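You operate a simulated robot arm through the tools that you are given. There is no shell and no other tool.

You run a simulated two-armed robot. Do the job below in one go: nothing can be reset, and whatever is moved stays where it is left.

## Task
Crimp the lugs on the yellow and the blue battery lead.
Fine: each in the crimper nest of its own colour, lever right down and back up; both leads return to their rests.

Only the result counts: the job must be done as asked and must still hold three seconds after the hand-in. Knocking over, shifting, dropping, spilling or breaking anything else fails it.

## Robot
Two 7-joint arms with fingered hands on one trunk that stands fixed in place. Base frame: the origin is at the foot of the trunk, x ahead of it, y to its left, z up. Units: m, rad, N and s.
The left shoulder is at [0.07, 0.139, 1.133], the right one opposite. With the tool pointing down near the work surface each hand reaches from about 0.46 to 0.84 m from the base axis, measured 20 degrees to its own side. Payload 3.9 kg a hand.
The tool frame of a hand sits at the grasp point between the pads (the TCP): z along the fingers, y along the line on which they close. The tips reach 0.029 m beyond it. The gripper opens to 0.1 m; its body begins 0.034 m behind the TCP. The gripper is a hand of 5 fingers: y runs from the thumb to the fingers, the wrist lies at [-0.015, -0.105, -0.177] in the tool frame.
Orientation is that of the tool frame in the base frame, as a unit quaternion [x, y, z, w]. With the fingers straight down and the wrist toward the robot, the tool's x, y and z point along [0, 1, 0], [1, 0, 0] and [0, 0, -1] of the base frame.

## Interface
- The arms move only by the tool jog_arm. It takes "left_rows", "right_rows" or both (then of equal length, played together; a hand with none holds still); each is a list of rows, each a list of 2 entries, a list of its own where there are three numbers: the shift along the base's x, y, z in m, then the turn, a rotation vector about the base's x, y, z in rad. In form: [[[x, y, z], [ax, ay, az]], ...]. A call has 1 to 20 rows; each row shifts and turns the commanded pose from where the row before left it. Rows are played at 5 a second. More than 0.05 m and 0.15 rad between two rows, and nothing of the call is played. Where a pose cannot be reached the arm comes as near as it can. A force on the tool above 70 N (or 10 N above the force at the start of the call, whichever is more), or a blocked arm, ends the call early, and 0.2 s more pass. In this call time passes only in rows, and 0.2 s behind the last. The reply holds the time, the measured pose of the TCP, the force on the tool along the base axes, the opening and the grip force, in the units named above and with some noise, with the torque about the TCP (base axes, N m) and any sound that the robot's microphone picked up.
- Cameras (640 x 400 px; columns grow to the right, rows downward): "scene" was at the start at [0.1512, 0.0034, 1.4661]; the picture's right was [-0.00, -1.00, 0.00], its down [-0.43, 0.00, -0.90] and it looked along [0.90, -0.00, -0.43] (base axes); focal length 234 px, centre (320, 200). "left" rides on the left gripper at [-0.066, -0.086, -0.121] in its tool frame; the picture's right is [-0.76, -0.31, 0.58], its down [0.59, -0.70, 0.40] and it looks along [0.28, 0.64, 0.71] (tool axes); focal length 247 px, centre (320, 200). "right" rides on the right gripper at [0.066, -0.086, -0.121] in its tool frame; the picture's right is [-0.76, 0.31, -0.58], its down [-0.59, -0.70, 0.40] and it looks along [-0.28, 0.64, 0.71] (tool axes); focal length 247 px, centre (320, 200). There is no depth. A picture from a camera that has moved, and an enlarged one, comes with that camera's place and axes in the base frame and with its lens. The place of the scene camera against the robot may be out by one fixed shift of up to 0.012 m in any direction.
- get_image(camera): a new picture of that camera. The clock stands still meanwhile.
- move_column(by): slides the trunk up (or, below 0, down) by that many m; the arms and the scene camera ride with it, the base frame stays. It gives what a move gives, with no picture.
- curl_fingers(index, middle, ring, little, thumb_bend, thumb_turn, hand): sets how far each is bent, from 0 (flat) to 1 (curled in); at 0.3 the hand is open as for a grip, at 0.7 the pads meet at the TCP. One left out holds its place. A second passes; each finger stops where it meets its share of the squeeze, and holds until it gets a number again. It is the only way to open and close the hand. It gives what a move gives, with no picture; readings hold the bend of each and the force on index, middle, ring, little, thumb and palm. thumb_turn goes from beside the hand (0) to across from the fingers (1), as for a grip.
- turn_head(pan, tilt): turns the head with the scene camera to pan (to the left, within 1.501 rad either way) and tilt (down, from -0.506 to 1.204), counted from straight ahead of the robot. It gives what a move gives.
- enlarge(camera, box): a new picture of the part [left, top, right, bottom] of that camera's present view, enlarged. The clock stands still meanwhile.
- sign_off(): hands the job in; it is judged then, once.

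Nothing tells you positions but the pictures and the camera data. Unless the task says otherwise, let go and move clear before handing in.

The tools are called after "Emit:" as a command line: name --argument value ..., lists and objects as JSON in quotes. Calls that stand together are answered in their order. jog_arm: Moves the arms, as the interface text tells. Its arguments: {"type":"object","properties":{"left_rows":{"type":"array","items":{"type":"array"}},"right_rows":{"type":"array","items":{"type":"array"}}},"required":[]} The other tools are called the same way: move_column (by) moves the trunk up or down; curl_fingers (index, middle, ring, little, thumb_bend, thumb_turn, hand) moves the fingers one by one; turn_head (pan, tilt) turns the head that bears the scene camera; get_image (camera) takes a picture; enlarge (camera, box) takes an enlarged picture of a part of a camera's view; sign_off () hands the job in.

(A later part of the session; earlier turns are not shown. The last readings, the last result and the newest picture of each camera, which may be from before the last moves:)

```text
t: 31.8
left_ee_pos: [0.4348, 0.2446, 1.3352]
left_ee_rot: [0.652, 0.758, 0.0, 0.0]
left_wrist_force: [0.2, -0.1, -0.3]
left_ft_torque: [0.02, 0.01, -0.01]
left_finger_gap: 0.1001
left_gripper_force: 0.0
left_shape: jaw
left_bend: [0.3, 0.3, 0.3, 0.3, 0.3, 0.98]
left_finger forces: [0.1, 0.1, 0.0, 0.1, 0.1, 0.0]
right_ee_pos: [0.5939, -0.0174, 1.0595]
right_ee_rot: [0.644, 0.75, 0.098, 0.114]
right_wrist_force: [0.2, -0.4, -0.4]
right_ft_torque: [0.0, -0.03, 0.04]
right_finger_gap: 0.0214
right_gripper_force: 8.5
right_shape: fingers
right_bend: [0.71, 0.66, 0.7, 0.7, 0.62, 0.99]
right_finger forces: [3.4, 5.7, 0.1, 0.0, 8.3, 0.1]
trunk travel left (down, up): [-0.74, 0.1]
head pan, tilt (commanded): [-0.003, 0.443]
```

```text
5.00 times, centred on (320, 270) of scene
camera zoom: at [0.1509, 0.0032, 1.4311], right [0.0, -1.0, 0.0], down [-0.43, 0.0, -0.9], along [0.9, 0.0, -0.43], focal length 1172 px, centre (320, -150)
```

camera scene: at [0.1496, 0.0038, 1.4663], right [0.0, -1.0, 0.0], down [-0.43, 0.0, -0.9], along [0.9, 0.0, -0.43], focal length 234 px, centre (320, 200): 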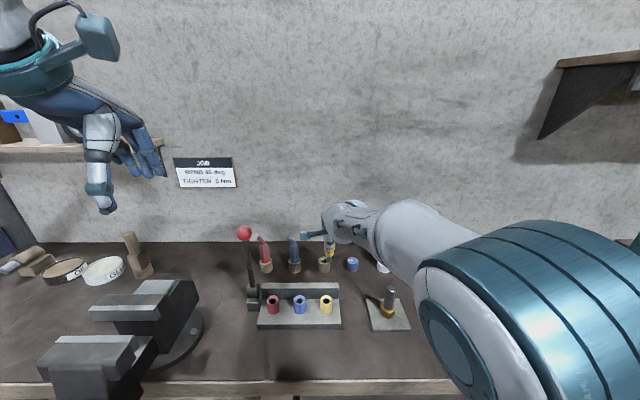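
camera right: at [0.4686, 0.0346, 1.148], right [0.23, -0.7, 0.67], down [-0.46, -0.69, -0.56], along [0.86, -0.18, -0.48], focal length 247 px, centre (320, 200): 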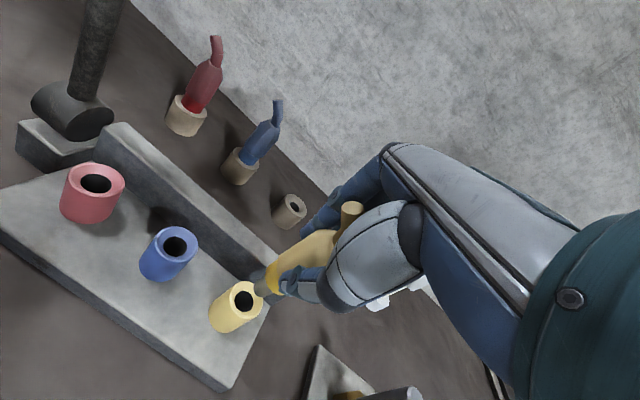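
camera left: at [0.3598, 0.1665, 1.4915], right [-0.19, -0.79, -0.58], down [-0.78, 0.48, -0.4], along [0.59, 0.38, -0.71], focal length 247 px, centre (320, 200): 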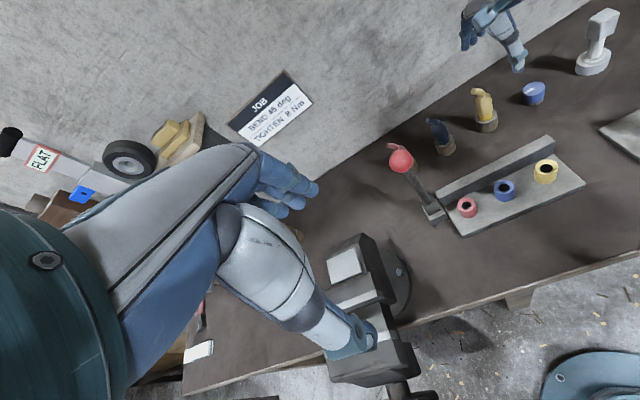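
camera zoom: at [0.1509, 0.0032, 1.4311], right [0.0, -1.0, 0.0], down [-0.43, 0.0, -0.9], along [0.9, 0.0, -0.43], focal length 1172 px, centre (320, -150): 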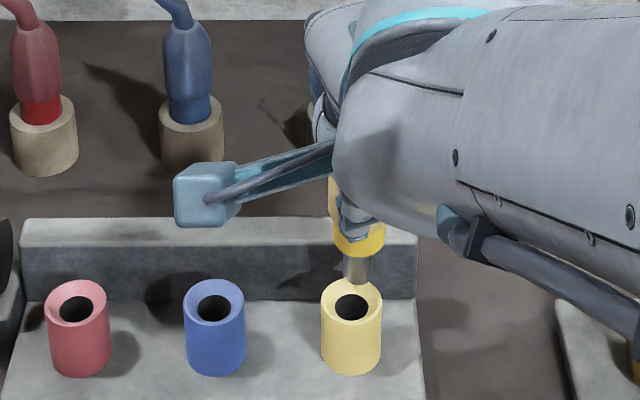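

Combining the three views, the gap to the nest is smaller than I assumed and the post is too far ahead by roughly 7–12 mm and too far right by 3–5 mm. I'll raise 8 mm, shift by (-0.008, +0.004) and look again.

Emit:
move_column --by 0.008

Emit:
jog_arm --right_rows '[[[-0.004, 0.002, 0], [0, 0, 0]], [[-0.004, 0.002, 0], [0, 0, 0]], [[0, 0, 0], [0, 0, 0]]]'

Emit:
enlarge --camera "right" --box '[200, 200, 320, 305]'

Emit:
enlarge --camera "left" --box '[510, 80, 590, 160]'

Emit:
enlarge --camera "scene" --box '[290, 250, 370, 314]'

```text
t: 32.4
left_ee_pos: [0.4341, 0.2448, 1.3437]
left_ee_rot: [0.652, 0.758, 0.001, 0.001]
left_wrist_force: [-0.1, 0.8, 0.4]
left_ft_torque: [0.01, -0.01, -0.01]
left_finger_gap: 0.0996
left_gripper_force: 0.1
left_shape: jaw
left_bend: [0.3, 0.3, 0.3, 0.3, 0.3, 0.98]
left_finger forces: [0.0, 0.1, 0.1, 0.0, 0.0, 0.0]
right_ee_pos: [0.5945, -0.017, 1.067]
right_ee_rot: [0.644, 0.75, 0.097, 0.113]
right_wrist_force: [-1.3, 0.2, -1.4]
right_ft_torque: [0.03, -0.05, 0.0]
right_finger_gap: 0.0211
right_gripper_force: 8.6
right_shape: fingers
right_bend: [0.71, 0.66, 0.7, 0.7, 0.62, 0.99]
right_finger forces: [3.4, 5.7, 0.0, 0.0, 8.3, 0.0]
trunk travel left (down, up): [-0.748, 0.092]
head pan, tilt (commanded): [-0.003, 0.443]
```

```text
t: 33.2
left_ee_pos: [0.4344, 0.2456, 1.3438]
left_ee_rot: [0.652, 0.758, 0.0, 0.0]
left_wrist_force: [0.1, -0.3, 0.5]
left_ft_torque: [-0.01, 0.0, -0.01]
left_finger_gap: 0.0998
left_gripper_force: 0.0
left_shape: jaw
left_bend: [0.3, 0.3, 0.3, 0.3, 0.3, 0.98]
left_finger forces: [0.0, 0.0, 0.1, 0.1, 0.0, 0.0]
right_ee_pos: [0.5869, -0.0131, 1.0663]
right_ee_rot: [0.644, 0.75, 0.098, 0.114]
right_wrist_force: [-0.3, -0.1, -1.1]
right_ft_torque: [-0.02, -0.03, 0.0]
right_finger_gap: 0.0209
right_gripper_force: 9.0
right_shape: fingers
right_bend: [0.71, 0.66, 0.7, 0.7, 0.62, 0.99]
right_finger forces: [3.4, 5.8, 0.0, 0.0, 8.3, 0.0]
trunk travel left (down, up): [-0.748, 0.092]
head pan, tilt (commanded): [-0.003, 0.443]
```

```text
3.81 times, centred on (260, 252) of right
camera zoom: at [0.4611, 0.0386, 1.1557], right [0.23, -0.7, 0.67], down [-0.46, -0.69, -0.56], along [0.86, -0.18, -0.48], focal length 941 px, centre (549, 0)
```

zoom: 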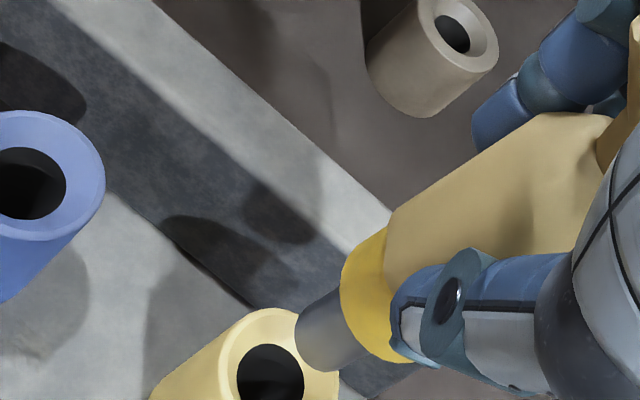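

```text
5.00 times, centred on (550, 120) of left
camera zoom: at [0.3596, 0.1668, 1.4645], right [-0.19, -0.79, -0.58], down [-0.78, 0.48, -0.4], along [0.59, 0.38, -0.71], focal length 1235 px, centre (-830, 600)
```

zoom: 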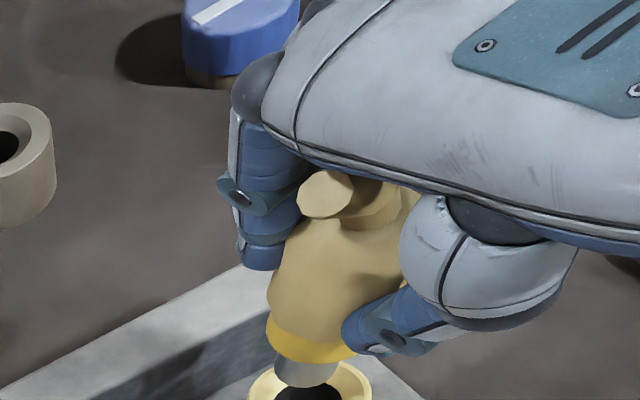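

```text
6.25 times, centred on (330, 282) of scene
camera zoom: at [0.1516, 0.0033, 1.4391], right [0.0, -1.0, 0.0], down [-0.43, 0.0, -0.9], along [0.9, 0.0, -0.43], focal length 1464 px, centre (258, -312)
```

zoom: 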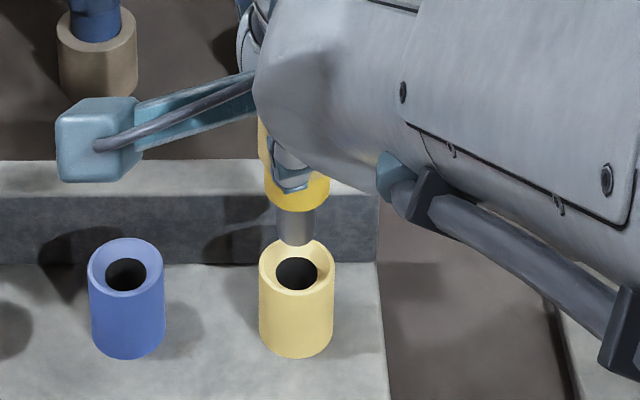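

Accounting for the post's bottom circle properly, the three views agree: the post tip is ~15 mm above the nest rim and about 4 mm too far ahead. I'll shift back 4 mm, lower the column 9 mm and check.

Emit:
jog_arm --right_rows '[[[-0.004, 0.0005, 0], [0, 0, 0]], [[0, 0, 0], [0, 0, 0]]]'

Emit:
move_column --by -0.009

Emit:
enlarge --camera "right" --box '[200, 210, 320, 315]'

Emit:
enlarge --camera "left" --box '[510, 90, 590, 170]'

Emit:
enlarge --camera "scene" --box '[290, 250, 370, 314]'

```text
t: 33.8
left_ee_pos: [0.4352, 0.2455, 1.3437]
left_ee_rot: [0.652, 0.758, 0.0, -0.001]
left_wrist_force: [0.0, -0.2, -0.8]
left_ft_torque: [0.03, -0.01, 0.03]
left_finger_gap: 0.1
left_gripper_force: 0.0
left_shape: jaw
left_bend: [0.3, 0.3, 0.3, 0.3, 0.3, 0.98]
left_finger forces: [0.0, 0.0, 0.0, 0.0, 0.0, 0.0]
right_ee_pos: [0.5831, -0.0137, 1.0676]
right_ee_rot: [0.644, 0.751, 0.098, 0.113]
right_wrist_force: [-0.1, 0.2, -0.9]
right_ft_torque: [-0.02, 0.02, 0.0]
right_finger_gap: 0.0212
right_gripper_force: 8.9
right_shape: fingers
right_bend: [0.71, 0.66, 0.7, 0.7, 0.62, 0.99]
right_finger forces: [3.5, 5.8, 0.1, 0.1, 8.3, 0.0]
trunk travel left (down, up): [-0.748, 0.092]
head pan, tilt (commanded): [-0.003, 0.443]
```

```text
t: 34.3
left_ee_pos: [0.435, 0.2463, 1.3338]
left_ee_rot: [0.652, 0.758, 0.001, 0.0]
left_wrist_force: [0.8, -1.3, 0.1]
left_ft_torque: [-0.02, 0.01, 0.0]
left_finger_gap: 0.0998
left_gripper_force: 0.1
left_shape: jaw
left_bend: [0.3, 0.3, 0.3, 0.3, 0.3, 0.98]
left_finger forces: [0.0, 0.1, 0.0, 0.0, 0.0, 0.0]
right_ee_pos: [0.5822, -0.0138, 1.0589]
right_ee_rot: [0.645, 0.75, 0.097, 0.113]
right_wrist_force: [0.7, -1.0, -0.5]
right_ft_torque: [-0.04, -0.03, -0.03]
right_finger_gap: 0.0211
right_gripper_force: 8.5
right_shape: fingers
right_bend: [0.71, 0.66, 0.7, 0.7, 0.62, 0.99]
right_finger forces: [3.3, 5.7, 0.0, 0.1, 8.4, 0.1]
trunk travel left (down, up): [-0.739, 0.101]
head pan, tilt (commanded): [-0.003, 0.443]
```

```text
3.81 times, centred on (260, 262) of right
camera zoom: at [0.4573, 0.0388, 1.1466], right [0.23, -0.7, 0.67], down [-0.46, -0.69, -0.56], along [0.86, -0.18, -0.48], focal length 941 px, centre (549, -38)
```

zoom: 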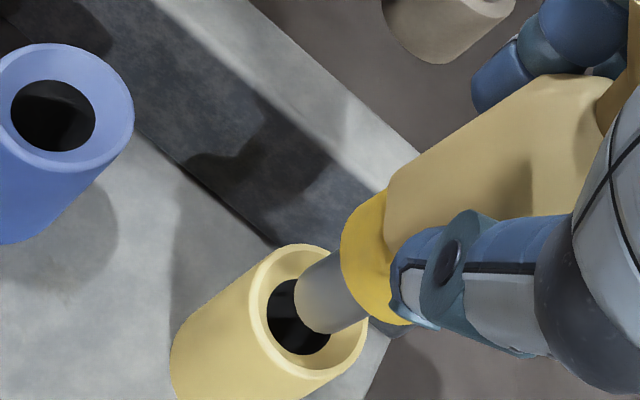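

```text
5.00 times, centred on (550, 130) of left
camera zoom: at [0.3595, 0.1669, 1.4555], right [-0.19, -0.79, -0.58], down [-0.78, 0.48, -0.4], along [0.59, 0.38, -0.71], focal length 1235 px, centre (-830, 550)
```

zoom: 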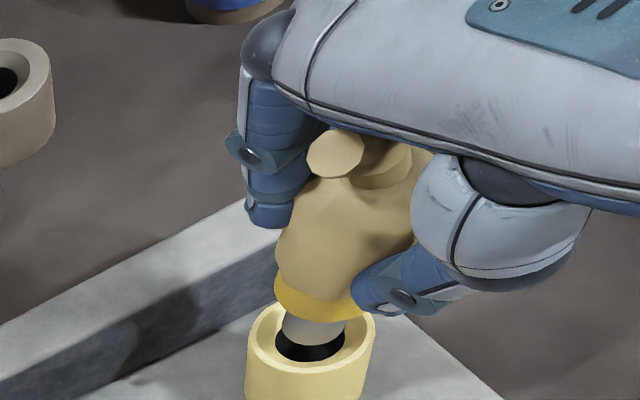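

```text
6.25 times, centred on (330, 282) of scene
camera zoom: at [0.1515, 0.0035, 1.4301], right [0.0, -1.0, 0.0], down [-0.43, 0.0, -0.9], along [0.9, 0.0, -0.43], focal length 1464 px, centre (258, -312)
```

zoom: 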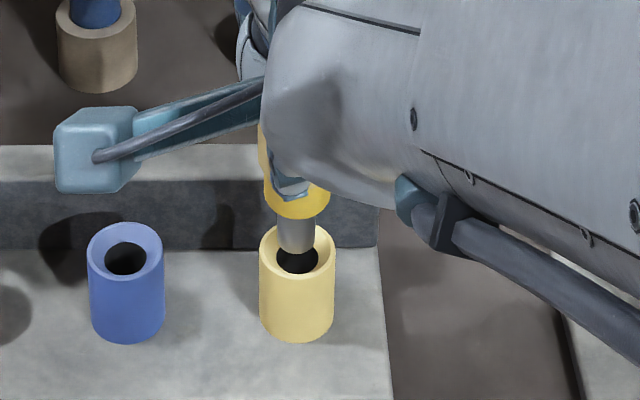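

Solving all three views together: the post tip is ~10 mm above the rim, 2 mm too near and ~1 mm left, which is within the chamfer. I'll apply that small correction and lower in steps while watching the force.

Emit:
jog_arm --right_rows '[[[0.002, -0.0008, 0], [0, 0, 0]], [[0, 0, 0], [0, 0, 0]]]'

Emit:
move_column --by -0.01

Emit:
enlarge --camera "right" --box '[200, 210, 320, 315]'

Emit:
enlarge --camera "left" --box '[510, 90, 590, 170]'

Emit:
enlarge --camera "scene" --box '[290, 240, 370, 304]'

```text
t: 34.9
left_ee_pos: [0.4347, 0.2448, 1.3349]
left_ee_rot: [0.652, 0.758, 0.001, 0.0]
left_wrist_force: [0.4, -0.1, 0.0]
left_ft_torque: [0.01, -0.01, 0.0]
left_finger_gap: 0.1001
left_gripper_force: 0.1
left_shape: jaw
left_bend: [0.3, 0.3, 0.3, 0.3, 0.3, 0.98]
left_finger forces: [0.1, 0.0, 0.0, 0.0, 0.1, 0.1]
right_ee_pos: [0.5854, -0.0151, 1.059]
right_ee_rot: [0.644, 0.75, 0.097, 0.113]
right_wrist_force: [-0.1, -0.3, -0.2]
right_ft_torque: [0.02, 0.02, -0.03]
right_finger_gap: 0.0211
right_gripper_force: 9.3
right_shape: fingers
right_bend: [0.71, 0.66, 0.7, 0.7, 0.62, 0.99]
right_finger forces: [3.3, 5.8, 0.0, 0.0, 8.4, 0.0]
trunk travel left (down, up): [-0.739, 0.101]
head pan, tilt (commanded): [-0.003, 0.443]
```

```text
t: 35.5
left_ee_pos: [0.4344, 0.2453, 1.3242]
left_ee_rot: [0.652, 0.758, 0.0, 0.0]
left_wrist_force: [-1.5, 0.5, 0.8]
left_ft_torque: [0.02, -0.01, 0.02]
left_finger_gap: 0.0997
left_gripper_force: 0.0
left_shape: jaw
left_bend: [0.3, 0.3, 0.3, 0.3, 0.3, 0.98]
left_finger forces: [0.0, 0.1, 0.0, 0.0, 0.1, 0.0]
right_ee_pos: [0.5852, -0.0153, 1.0491]
right_ee_rot: [0.644, 0.751, 0.098, 0.114]
right_wrist_force: [0.0, 0.9, -0.1]
right_ft_torque: [0.01, 0.03, 0.02]
right_finger_gap: 0.021
right_gripper_force: 8.3
right_shape: fingers
right_bend: [0.71, 0.66, 0.7, 0.7, 0.62, 0.99]
right_finger forces: [3.3, 5.8, 0.0, 0.0, 8.3, 0.0]
trunk travel left (down, up): [-0.729, 0.111]
head pan, tilt (commanded): [-0.003, 0.443]
```

```text
3.81 times, centred on (260, 262) of right
camera zoom: at [0.4593, 0.0377, 1.137], right [0.23, -0.7, 0.67], down [-0.46, -0.69, -0.56], along [0.86, -0.18, -0.48], focal length 941 px, centre (549, -38)
```

zoom: 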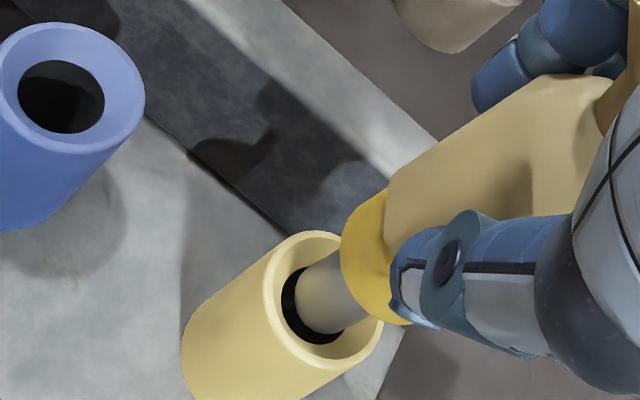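

```text
5.00 times, centred on (550, 130) of left
camera zoom: at [0.3593, 0.1669, 1.4455], right [-0.19, -0.79, -0.58], down [-0.78, 0.48, -0.4], along [0.59, 0.38, -0.71], focal length 1235 px, centre (-830, 550)
```

zoom: 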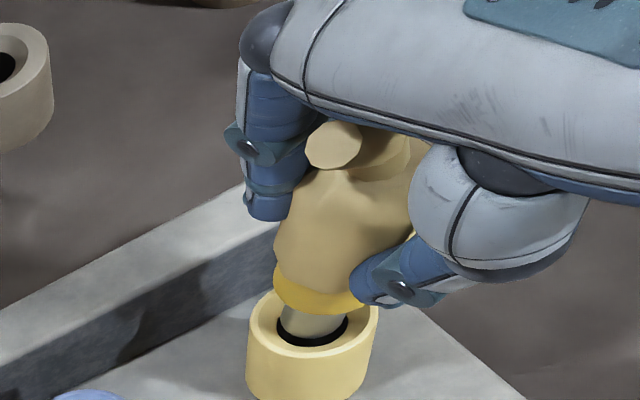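

```text
6.25 times, centred on (330, 272) of scene
camera zoom: at [0.1513, 0.0034, 1.4201], right [0.0, -1.0, 0.0], down [-0.43, 0.0, -0.9], along [0.9, 0.0, -0.43], focal length 1464 px, centre (258, -250)
```

zoom: 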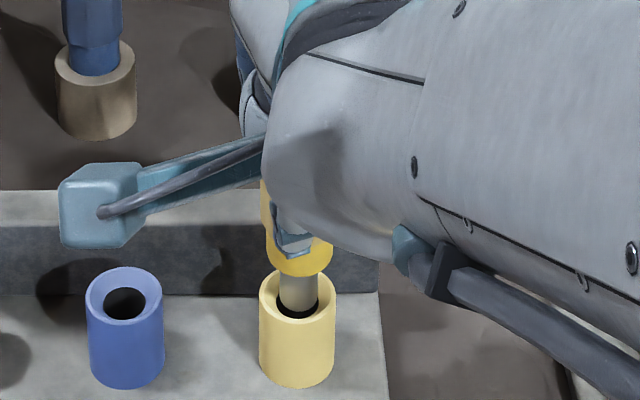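

The post tip is now at the nest mouth, well centred, and no contact force yet. Lowering further in small steps.

Emit:
move_column --by -0.008

Emit:
enlarge --camera "right" --box '[200, 210, 320, 315]'

Emit:
enlarge --camera "scene" --box '[290, 240, 370, 304]'

Emit:
enlarge --camera "left" --box '[510, 90, 590, 170]'

```text
t: 36.1
left_ee_pos: [0.4352, 0.2464, 1.3163]
left_ee_rot: [0.652, 0.758, 0.0, 0.0]
left_wrist_force: [-0.1, 0.6, 0.1]
left_ft_torque: [-0.01, 0.0, 0.04]
left_finger_gap: 0.0996
left_gripper_force: 0.0
left_shape: jaw
left_bend: [0.3, 0.3, 0.3, 0.3, 0.3, 0.98]
left_finger forces: [0.0, 0.1, 0.1, 0.0, 0.0, 0.1]
right_ee_pos: [0.5844, -0.0146, 1.0406]
right_ee_rot: [0.644, 0.751, 0.096, 0.113]
right_wrist_force: [-0.2, -0.2, -0.1]
right_ft_torque: [0.03, -0.03, 0.02]
right_finger_gap: 0.0211
right_gripper_force: 8.6
right_shape: fingers
right_bend: [0.71, 0.66, 0.7, 0.7, 0.62, 0.99]
right_finger forces: [3.3, 5.8, 0.1, 0.0, 8.3, 0.0]
trunk travel left (down, up): [-0.721, 0.119]
head pan, tilt (commanded): [-0.003, 0.443]
```

```text
3.81 times, centred on (260, 262) of right
camera zoom: at [0.4593, 0.0377, 1.1291], right [0.23, -0.7, 0.67], down [-0.46, -0.69, -0.56], along [0.86, -0.18, -0.48], focal length 941 px, centre (549, -38)
```

zoom: 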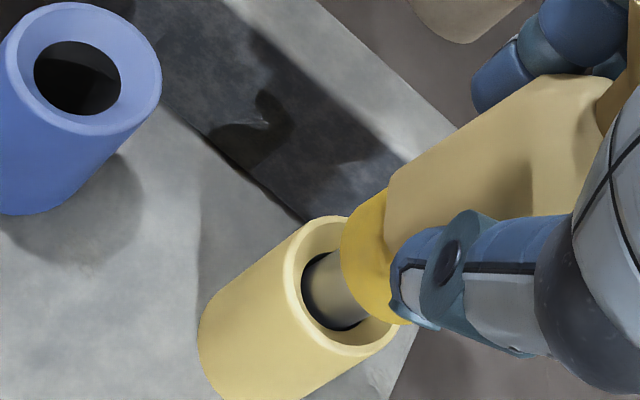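

```text
6.25 times, centred on (330, 272) of scene
camera zoom: at [0.1513, 0.0034, 1.4121], right [0.0, -1.0, 0.0], down [-0.43, 0.0, -0.9], along [0.9, 0.0, -0.43], focal length 1464 px, centre (258, -250)
```

zoom: 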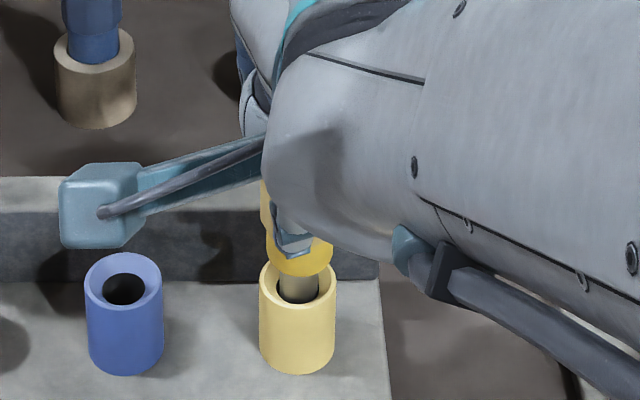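

```text
5.00 times, centred on (550, 130) of left
camera zoom: at [0.3593, 0.1669, 1.4376], right [-0.19, -0.79, -0.58], down [-0.78, 0.48, -0.4], along [0.59, 0.38, -0.71], focal length 1235 px, centre (-830, 550)
```

zoom: 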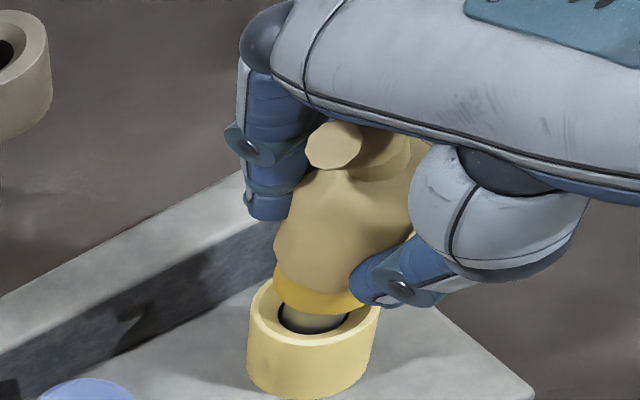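

The post is inside the hole with no side force. I'll keep lowering in small steps until it seats.

Emit:
move_column --by -0.006

Emit:
move_column --by -0.004

Emit:
enlarge --camera "right" --box '[200, 210, 320, 315]'

Emit:
enlarge --camera "left" --box '[510, 90, 590, 170]'

```text
t: 36.6
left_ee_pos: [0.4355, 0.2455, 1.3106]
left_ee_rot: [0.652, 0.758, 0.001, 0.0]
left_wrist_force: [-0.2, -1.8, 0.1]
left_ft_torque: [-0.02, 0.0, 0.01]
left_finger_gap: 0.0997
left_gripper_force: 0.1
left_shape: jaw
left_bend: [0.3, 0.3, 0.3, 0.3, 0.3, 0.98]
left_finger forces: [0.0, 0.0, 0.0, 0.1, 0.1, 0.0]
right_ee_pos: [0.5855, -0.0148, 1.0346]
right_ee_rot: [0.644, 0.75, 0.098, 0.113]
right_wrist_force: [-0.1, 1.0, -1.0]
right_ft_torque: [0.0, 0.05, 0.03]
right_finger_gap: 0.0209
right_gripper_force: 8.1
right_shape: fingers
right_bend: [0.71, 0.66, 0.7, 0.7, 0.62, 0.99]
right_finger forces: [3.3, 5.7, 0.0, 0.0, 8.3, 0.1]
trunk travel left (down, up): [-0.715, 0.125]
head pan, tilt (commanded): [-0.003, 0.443]
```

```text
t: 37.2
left_ee_pos: [0.4348, 0.2461, 1.3071]
left_ee_rot: [0.652, 0.758, 0.0, 0.0]
left_wrist_force: [-0.7, 0.5, 0.0]
left_ft_torque: [-0.02, 0.03, 0.01]
left_finger_gap: 0.0998
left_gripper_force: 0.1
left_shape: jaw
left_bend: [0.3, 0.3, 0.3, 0.3, 0.3, 0.98]
left_finger forces: [0.0, 0.0, 0.1, 0.0, 0.0, 0.0]
right_ee_pos: [0.5847, -0.0146, 1.0303]
right_ee_rot: [0.644, 0.75, 0.097, 0.113]
right_wrist_force: [0.4, -0.3, -2.0]
right_ft_torque: [0.0, 0.03, 0.0]
right_finger_gap: 0.021
right_gripper_force: 8.4
right_shape: fingers
right_bend: [0.71, 0.66, 0.7, 0.7, 0.62, 0.99]
right_finger forces: [3.8, 6.1, 0.0, 0.0, 8.2, 0.1]
trunk travel left (down, up): [-0.711, 0.129]
head pan, tilt (commanded): [-0.003, 0.443]
```

```text
3.81 times, centred on (260, 262) of right
camera zoom: at [0.4595, 0.0377, 1.1191], right [0.23, -0.7, 0.67], down [-0.46, -0.69, -0.56], along [0.86, -0.18, -0.48], focal length 941 px, centre (549, -38)
```

zoom: 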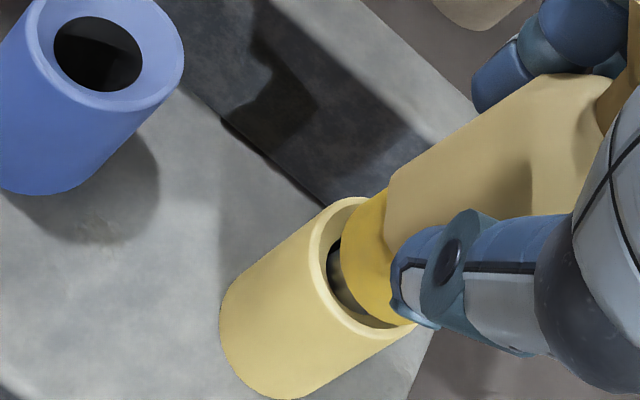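

```text
5.00 times, centred on (550, 130) of left
camera zoom: at [0.3594, 0.1669, 1.4275], right [-0.19, -0.79, -0.58], down [-0.78, 0.48, -0.4], along [0.59, 0.38, -0.71], focal length 1235 px, centre (-830, 550)
```

zoom: 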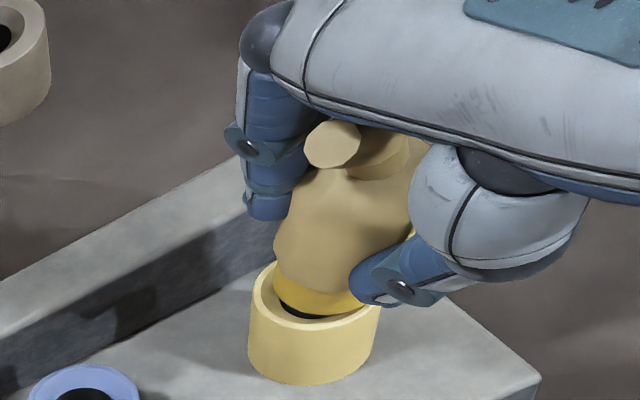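

A slight force appears as the boot ring enters the nest mouth. Two more small steps down, checking force.

Emit:
move_column --by -0.003

Emit:
enlarge --camera "left" --box '[510, 90, 590, 170]'

Emit:
enlarge --camera "scene" --box '[290, 220, 370, 284]'

```text
t: 37.7
left_ee_pos: [0.4355, 0.2464, 1.3034]
left_ee_rot: [0.652, 0.758, 0.0, 0.0]
left_wrist_force: [0.0, 0.2, -1.1]
left_ft_torque: [0.01, -0.01, -0.01]
left_finger_gap: 0.0999
left_gripper_force: 0.0
left_shape: jaw
left_bend: [0.3, 0.3, 0.3, 0.3, 0.3, 0.98]
left_finger forces: [0.0, 0.0, 0.0, 0.0, 0.1, 0.0]
right_ee_pos: [0.585, -0.0141, 1.0273]
right_ee_rot: [0.644, 0.75, 0.099, 0.113]
right_wrist_force: [-0.1, -0.6, 0.3]
right_ft_torque: [0.04, -0.03, 0.04]
right_finger_gap: 0.0211
right_gripper_force: 9.3
right_shape: fingers
right_bend: [0.71, 0.66, 0.7, 0.7, 0.62, 0.99]
right_finger forces: [3.9, 6.1, 0.1, 0.0, 8.4, 0.0]
trunk travel left (down, up): [-0.708, 0.132]
head pan, tilt (commanded): [-0.003, 0.443]
```

```text
5.00 times, centred on (550, 130) of left
camera zoom: at [0.3597, 0.1669, 1.4244], right [-0.19, -0.79, -0.58], down [-0.78, 0.48, -0.4], along [0.59, 0.38, -0.71], focal length 1235 px, centre (-830, 550)
```

zoom: 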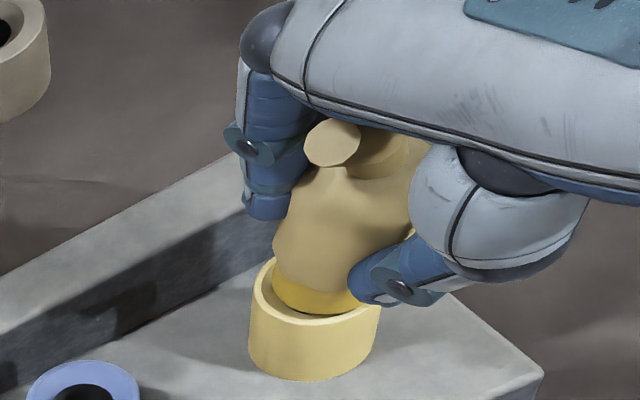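

```text
6.25 times, centred on (330, 252) of scene
camera zoom: at [0.1517, 0.0034, 1.399], right [0.0, -1.0, 0.0], down [-0.43, 0.0, -0.9], along [0.9, 0.0, -0.43], focal length 1464 px, centre (258, -125)
```

zoom: 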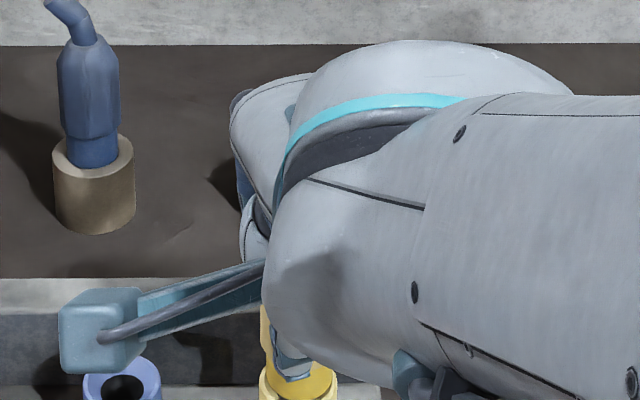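

Still free. The ring is going into the chamfer just as it sat in the rest, so I'll continue in 2 mm steps.

Emit:
move_column --by -0.002

Emit:
move_column --by -0.002

Emit:
enlarge --camera "left" --box '[510, 90, 590, 170]'

Emit:
enlarge --camera "right" --box '[200, 190, 320, 295]'

```text
t: 38.2
left_ee_pos: [0.4356, 0.2452, 1.3009]
left_ee_rot: [0.652, 0.758, 0.0, 0.0]
left_wrist_force: [0.1, 0.2, -1.1]
left_ft_torque: [0.0, -0.01, 0.03]
left_finger_gap: 0.1
left_gripper_force: 0.2
left_shape: jaw
left_bend: [0.3, 0.3, 0.3, 0.3, 0.3, 0.98]
left_finger forces: [0.1, 0.1, 0.0, 0.1, 0.0, 0.0]
right_ee_pos: [0.5848, -0.0145, 1.0258]
right_ee_rot: [0.644, 0.75, 0.097, 0.114]
right_wrist_force: [1.8, -0.3, 0.0]
right_ft_torque: [-0.01, -0.03, -0.02]
right_finger_gap: 0.0208
right_gripper_force: 9.5
right_shape: fingers
right_bend: [0.71, 0.66, 0.7, 0.7, 0.62, 0.99]
right_finger forces: [4.0, 6.3, 0.0, 0.0, 7.9, 0.0]
trunk travel left (down, up): [-0.706, 0.134]
head pan, tilt (commanded): [-0.003, 0.443]
```

```text
t: 38.7
left_ee_pos: [0.4346, 0.2459, 1.2988]
left_ee_rot: [0.652, 0.758, 0.001, 0.0]
left_wrist_force: [0.4, 0.0, 0.0]
left_ft_torque: [0.02, -0.01, -0.01]
left_finger_gap: 0.0999
left_gripper_force: 0.1
left_shape: jaw
left_bend: [0.3, 0.3, 0.3, 0.3, 0.3, 0.98]
left_finger forces: [0.1, 0.1, 0.1, 0.0, 0.0, 0.0]
right_ee_pos: [0.5848, -0.014, 1.0226]
right_ee_rot: [0.644, 0.75, 0.096, 0.114]
right_wrist_force: [0.7, 0.1, 0.3]
right_ft_torque: [-0.02, 0.0, 0.0]
right_finger_gap: 0.0206
right_gripper_force: 9.0
right_shape: fingers
right_bend: [0.71, 0.66, 0.7, 0.7, 0.62, 0.99]
right_finger forces: [3.7, 5.8, 0.0, 0.0, 8.3, 0.0]
trunk travel left (down, up): [-0.704, 0.136]
head pan, tilt (commanded): [-0.003, 0.443]
```

```text
5.00 times, centred on (550, 130) of left
camera zoom: at [0.3594, 0.1669, 1.4205], right [-0.19, -0.79, -0.58], down [-0.78, 0.48, -0.4], along [0.59, 0.38, -0.71], focal length 1235 px, centre (-830, 550)
```

zoom: 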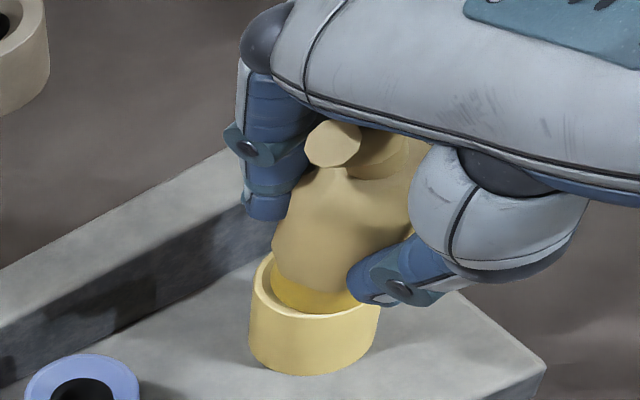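

```text
3.81 times, centred on (260, 242) of right
camera zoom: at [0.4593, 0.0377, 1.1118], right [0.23, -0.7, 0.67], down [-0.46, -0.69, -0.56], along [0.86, -0.18, -0.48], focal length 941 px, centre (549, 38)
```

zoom: 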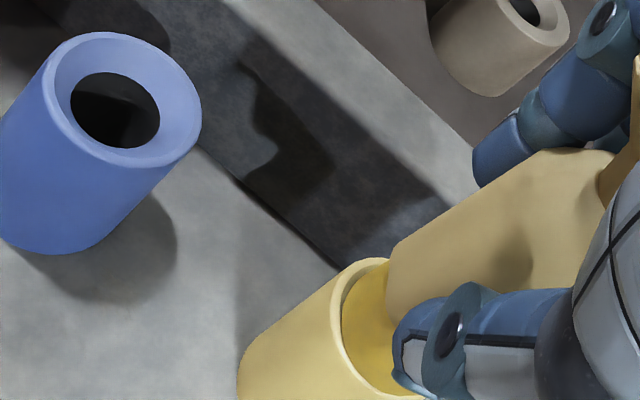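

Still no vertical force, so it isn't seated yet. Continuing down carefully.

Emit:
move_column --by -0.002

Emit:
move_column --by -0.002

Emit:
enlarge --camera "left" --box '[510, 90, 590, 170]'

```text
t: 39.2
left_ee_pos: [0.4354, 0.2444, 1.2967]
left_ee_rot: [0.652, 0.758, 0.0, 0.0]
left_wrist_force: [-0.7, 0.3, 0.4]
left_ft_torque: [0.02, -0.01, 0.0]
left_finger_gap: 0.0997
left_gripper_force: 0.0
left_shape: jaw
left_bend: [0.3, 0.3, 0.3, 0.3, 0.3, 0.98]
left_finger forces: [0.1, 0.0, 0.0, 0.0, 0.1, 0.0]
right_ee_pos: [0.5861, -0.0138, 1.0219]
right_ee_rot: [0.644, 0.75, 0.098, 0.114]
right_wrist_force: [3.5, -0.7, 4.0]
right_ft_torque: [-0.01, -0.01, -0.04]
right_finger_gap: 0.0209
right_gripper_force: 10.8
right_shape: fingers
right_bend: [0.65, 0.65, 0.7, 0.7, 0.63, 0.99]
right_finger forces: [5.1, 7.6, 0.0, 0.0, 8.1, 0.1]
trunk travel left (down, up): [-0.702, 0.138]
head pan, tilt (commanded): [-0.003, 0.443]
```

```text
t: 39.8
left_ee_pos: [0.4349, 0.2465, 1.2948]
left_ee_rot: [0.652, 0.758, 0.0, 0.001]
left_wrist_force: [-0.4, 0.5, 0.0]
left_ft_torque: [-0.03, 0.01, -0.03]
left_finger_gap: 0.0996
left_gripper_force: 0.1
left_shape: jaw
left_bend: [0.3, 0.3, 0.3, 0.3, 0.3, 0.98]
left_finger forces: [0.0, 0.0, 0.1, 0.1, 0.0, 0.0]
right_ee_pos: [0.585, -0.0141, 1.0218]
right_ee_rot: [0.644, 0.75, 0.099, 0.114]
right_wrist_force: [4.9, 1.1, 9.7]
right_ft_torque: [-0.02, -0.07, 0.02]
right_finger_gap: 0.021
right_gripper_force: 12.5
right_shape: fingers
right_bend: [0.64, 0.64, 0.7, 0.7, 0.63, 0.99]
right_finger forces: [6.7, 8.6, 0.0, 0.1, 8.5, 0.0]
trunk travel left (down, up): [-0.7, 0.14]
head pan, tilt (commanded): [-0.003, 0.443]
```

```text
5.00 times, centred on (550, 130) of left
camera zoom: at [0.3591, 0.167, 1.4167], right [-0.19, -0.79, -0.58], down [-0.78, 0.48, -0.4], along [0.59, 0.38, -0.71], focal length 1235 px, centre (-830, 550)
```

zoom: 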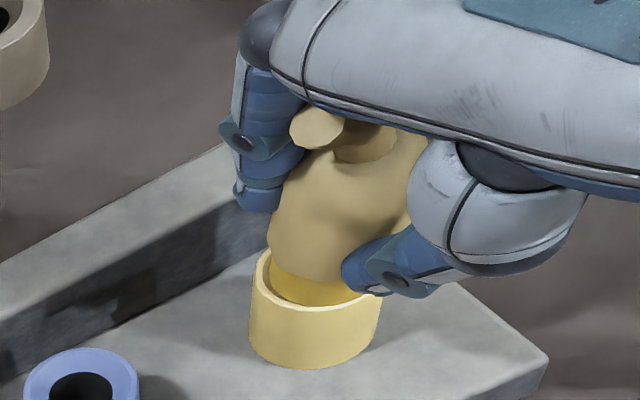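

The vertical reaction rose to ~10 N, so the yellow lead is seated. I'll open the fingers so it stands freely, keeping the hand around it, and check how it settles.

Emit:
curl_fingers --hand "right" --index 0.5 --middle 0.5 --ring 0.5 --little 0.5 --thumb_bend 0.5

Emit:
enlarge --camera "left" --box '[510, 90, 590, 170]'

Emit:
get_image --camera "scene"

Emit:
get_image --camera "left"

Emit:
get_image --camera "right"

```text
t: 40.8
left_ee_pos: [0.4351, 0.2463, 1.296]
left_ee_rot: [0.652, 0.758, 0.0, 0.0]
left_wrist_force: [0.4, 0.6, 0.5]
left_ft_torque: [0.0, -0.01, 0.0]
left_finger_gap: 0.0998
left_gripper_force: 0.1
left_shape: jaw
left_bend: [0.3, 0.3, 0.3, 0.3, 0.3, 0.98]
left_finger forces: [0.0, 0.1, 0.1, 0.0, 0.0, 0.0]
right_ee_pos: [0.5848, -0.0153, 1.0209]
right_ee_rot: [0.644, 0.75, 0.097, 0.114]
right_wrist_force: [-0.5, 0.7, -0.4]
right_ft_torque: [-0.03, 0.02, 0.0]
right_finger_gap: 0.0497
right_gripper_force: 0.2
right_shape: fingers
right_bend: [0.5, 0.5, 0.5, 0.5, 0.5, 0.98]
right_finger forces: [0.1, 0.0, 0.0, 0.0, 0.0, 0.0]
trunk travel left (down, up): [-0.7, 0.14]
head pan, tilt (commanded): [-0.003, 0.443]
```

```text
5.00 times, centred on (550, 130) of left
camera zoom: at [0.3592, 0.1669, 1.4166], right [-0.19, -0.79, -0.58], down [-0.78, 0.48, -0.4], along [0.59, 0.38, -0.71], focal length 1235 px, centre (-830, 550)
```

zoom: 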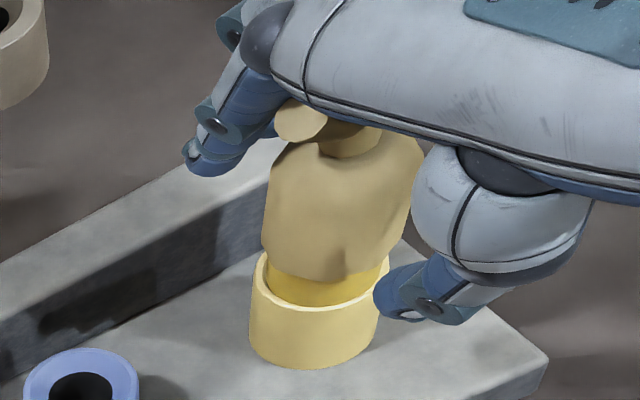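

```text
taken
camera scene: at [0.1512, 0.0034, 1.3911], right [0.0, -1.0, 0.0], down [-0.43, 0.0, -0.9], along [0.9, 0.0, -0.43], focal length 234 px, centre (320, 200)
```

scene: 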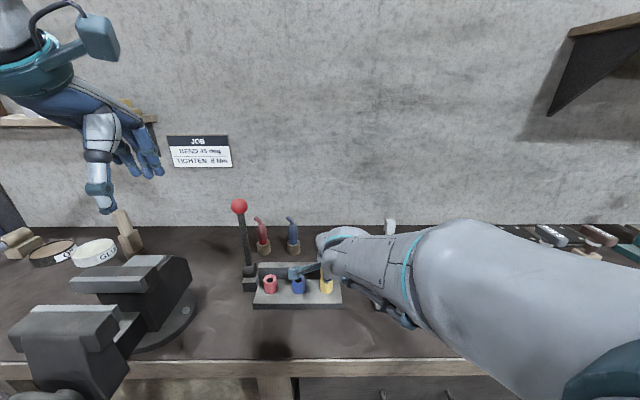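

```text
taken
camera left: at [0.3592, 0.1669, 1.4166], right [-0.19, -0.79, -0.58], down [-0.78, 0.48, -0.4], along [0.59, 0.38, -0.71], focal length 247 px, centre (320, 200)
```

left: 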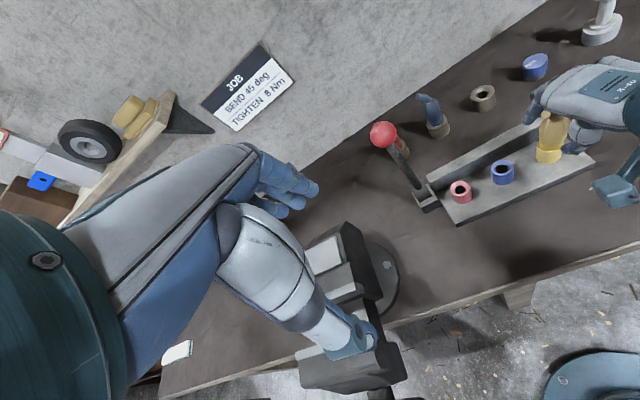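

```text
taken
camera right: at [0.4593, 0.0377, 1.1081], right [0.23, -0.7, 0.67], down [-0.46, -0.69, -0.56], along [0.86, -0.18, -0.48], focal length 247 px, centre (320, 200)
```

right: 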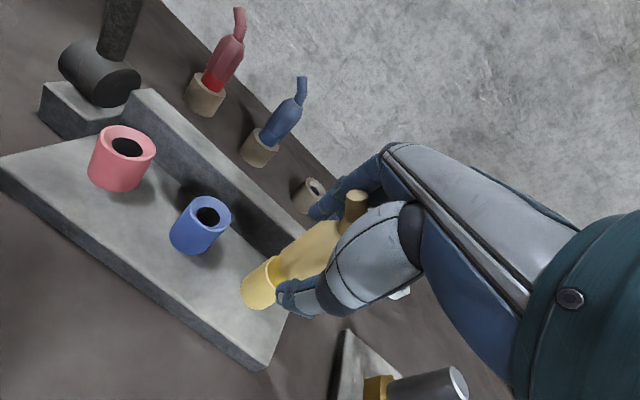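

The yellow lead stands in its nest, free of the fingers. Next is the lever: ball at about (0.612, 0.181, 1.162), pivot near (0.625, 0.186, 0.96), and it must come down toward the robot. I'll turn the left hand so it closes along y and can pinch the ball while the lever swings between thumb and fingers.

Emit:
jog_arm --left_rows '[[[0.003, 0, 0.005], [0, 0, -0.145]], [[0.003, 0, 0.005], [0, 0, -0.145]], [[0.003, 0, 0], [0, 0, -0.145]], [[0.003, 0, 0], [0, 0, -0.145]], [[0.003, 0, 0], [0, 0, -0.145]], [[0.003, 0, 0], [0, 0, -0.145]], [[0.003, 0, 0], [0, 0, -0.145]], [[0.003, 0, 0], [0, 0, -0.145]], [[0.003, 0, 0], [0, 0, -0.145]], [[0.003, 0, 0], [0, 0, -0.145]]]'

Emit:
get_image --camera "scene"

Emit:
get_image --camera "left"

```text
t: 43.0
left_ee_pos: [0.4659, 0.2455, 1.3044]
left_ee_rot: [0.991, 0.134, 0.0, -0.001]
left_wrist_force: [0.0, -0.7, 0.5]
left_ft_torque: [0.02, 0.04, 0.01]
left_finger_gap: 0.0998
left_gripper_force: 0.1
left_shape: jaw
left_bend: [0.3, 0.3, 0.3, 0.3, 0.3, 0.98]
left_finger forces: [0.1, 0.0, 0.1, 0.0, 0.0, 0.1]
right_ee_pos: [0.5848, -0.0155, 1.0201]
right_ee_rot: [0.645, 0.75, 0.098, 0.113]
right_wrist_force: [0.3, 0.0, -0.1]
right_ft_torque: [0.0, 0.01, 0.02]
right_finger_gap: 0.0495
right_gripper_force: 0.5
right_shape: fingers
right_bend: [0.5, 0.5, 0.5, 0.5, 0.5, 0.98]
right_finger forces: [0.2, 0.0, 0.0, 0.1, 0.0, 0.0]
trunk travel left (down, up): [-0.7, 0.14]
head pan, tilt (commanded): [-0.003, 0.443]
```

```text
taken
camera scene: at [0.1522, 0.003, 1.391], right [0.0, -1.0, 0.0], down [-0.43, 0.0, -0.9], along [0.9, 0.0, -0.43], focal length 234 px, centre (320, 200)
```

scene: 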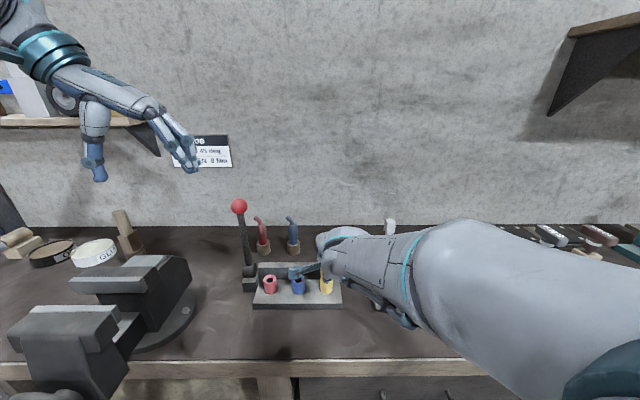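

```text
taken
camera left: at [0.3788, 0.3093, 1.4261], right [-0.81, 0.1, -0.58], down [0.38, 0.83, -0.4], along [0.44, -0.54, -0.71], focal length 247 px, centre (320, 200)
```

left: 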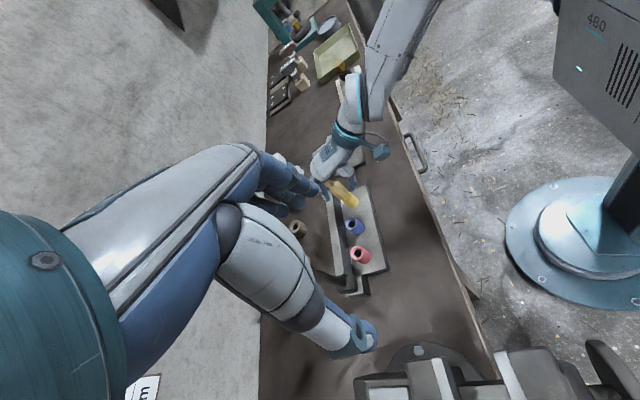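

The left hand turned freely. Next I'll tilt it forward about its closing axis and move toward the ball to get a close look.

Emit:
jog_arm --left_rows '[[[0.015, -0.018, 0.0], [0.0354, -0.1286, 0]], [[0.015, -0.018, 0.0], [0.0354, -0.1286, 0]], [[0.015, -0.018, 0.0], [0.0354, -0.1286, 0]], [[0.01, -0.011, 0.0], [0, 0, 0]]]'

Emit:
get_image --camera "left"

Emit:
get_image --camera "scene"

Emit:
get_image --camera "right"

```text
t: 44.0
left_ee_pos: [0.5218, 0.1797, 1.3056]
left_ee_rot: [0.971, 0.132, 0.197, -0.027]
left_wrist_force: [-0.3, 0.0, 0.2]
left_ft_torque: [0.04, 0.02, 0.02]
left_finger_gap: 0.0998
left_gripper_force: 0.0
left_shape: jaw
left_bend: [0.3, 0.3, 0.3, 0.3, 0.3, 0.98]
left_finger forces: [0.1, 0.1, 0.0, 0.0, 0.0, 0.1]
right_ee_pos: [0.5858, -0.015, 1.02]
right_ee_rot: [0.644, 0.75, 0.099, 0.113]
right_wrist_force: [1.4, -0.1, -0.3]
right_ft_torque: [0.0, 0.02, -0.01]
right_finger_gap: 0.0499
right_gripper_force: 0.3
right_shape: fingers
right_bend: [0.5, 0.5, 0.5, 0.5, 0.5, 0.98]
right_finger forces: [0.1, 0.0, 0.0, 0.0, 0.1, 0.1]
trunk travel left (down, up): [-0.7, 0.14]
head pan, tilt (commanded): [-0.003, 0.443]
```

```text
taken
camera left: at [0.3941, 0.2326, 1.3919], right [-0.54, 0.17, -0.83], down [0.48, 0.86, -0.14], along [0.69, -0.47, -0.55], focal length 247 px, centre (320, 200)
```

left: 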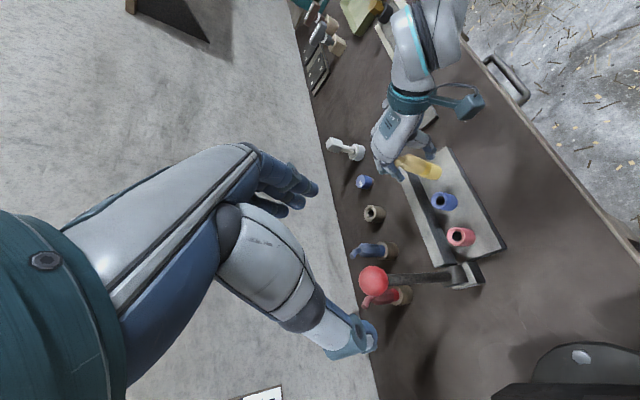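

```text
taken
camera scene: at [0.1523, 0.0026, 1.391], right [0.0, -1.0, 0.0], down [-0.43, 0.0, -0.9], along [0.9, 0.0, -0.43], focal length 234 px, centre (320, 200)
```

scene: 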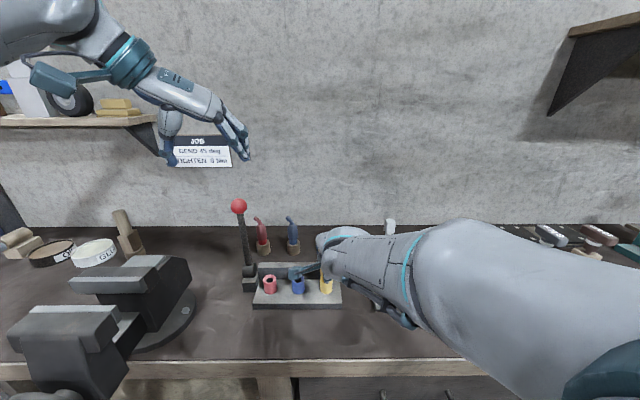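

```text
taken
camera right: at [0.4602, 0.0371, 1.1078], right [0.23, -0.7, 0.67], down [-0.46, -0.69, -0.56], along [0.86, -0.18, -0.48], focal length 247 px, centre (320, 200)
```

right: 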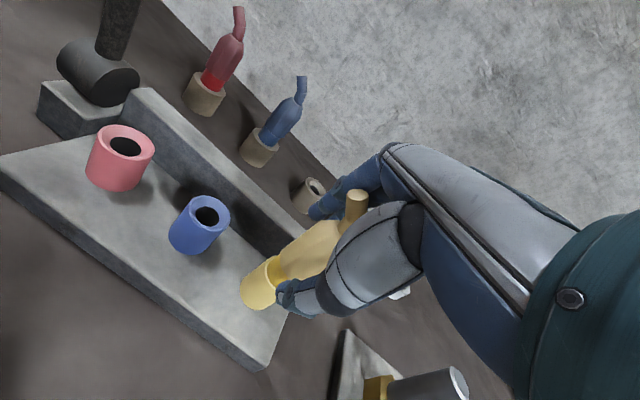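

Now the left camera sees the ball and lever clearly; triangulation gives the ball at about (0.62, 0.184, 1.153). I'll move to about 10 cm short of it along the finger direction and re-measure.

Emit:
jog_arm --left_rows '[[[0.02, -0.002, -0.02], [0, 0, 0]], [[0.02, -0.002, -0.02], [0, 0, 0]], [[0.02, -0.002, -0.02], [0, 0, 0]], [[0, 0, 0], [0, 0, 0]]]'

Emit:
get_image --camera "left"

Emit:
enlarge --camera "scene" --box '[170, 150, 330, 250]'

```text
t: 45.0
left_ee_pos: [0.5802, 0.1737, 1.2454]
left_ee_rot: [0.971, 0.132, 0.197, -0.027]
left_wrist_force: [0.3, -0.2, -0.2]
left_ft_torque: [0.0, -0.01, -0.02]
left_finger_gap: 0.0999
left_gripper_force: 0.0
left_shape: jaw
left_bend: [0.3, 0.3, 0.3, 0.3, 0.3, 0.98]
left_finger forces: [0.0, 0.1, 0.0, 0.1, 0.0, 0.0]
right_ee_pos: [0.5838, -0.0147, 1.0194]
right_ee_rot: [0.644, 0.75, 0.097, 0.113]
right_wrist_force: [0.4, -0.8, 0.1]
right_ft_torque: [0.01, 0.01, 0.05]
right_finger_gap: 0.05
right_gripper_force: 0.1
right_shape: fingers
right_bend: [0.5, 0.5, 0.5, 0.5, 0.5, 0.98]
right_finger forces: [0.1, 0.0, 0.1, 0.1, 0.0, 0.0]
trunk travel left (down, up): [-0.7, 0.14]
head pan, tilt (commanded): [-0.003, 0.443]
```

```text
taken
camera left: at [0.4528, 0.2267, 1.3313], right [-0.54, 0.17, -0.83], down [0.48, 0.86, -0.14], along [0.69, -0.47, -0.55], focal length 247 px, centre (320, 200)
```

left: 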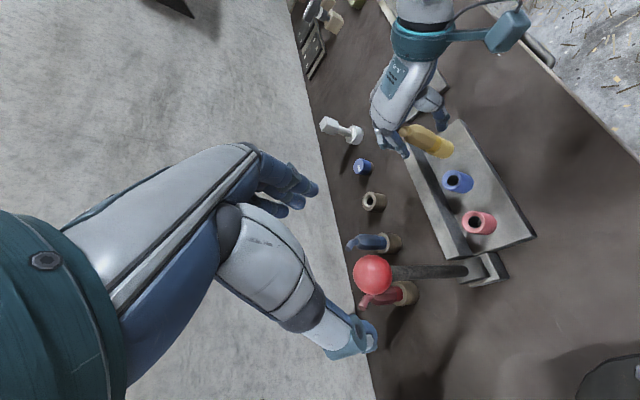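

```text
4.00 times, centred on (250, 200) of scene
camera zoom: at [0.1507, 0.0033, 1.3912], right [0.0, -1.0, 0.0], down [-0.43, 0.0, -0.9], along [0.9, 0.0, -0.43], focal length 937 px, centre (600, 200)
```

zoom: 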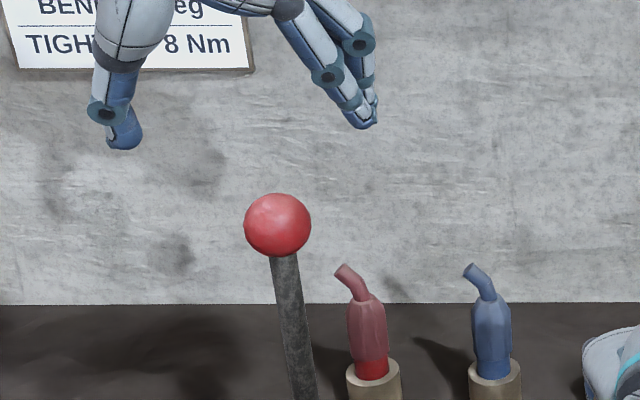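

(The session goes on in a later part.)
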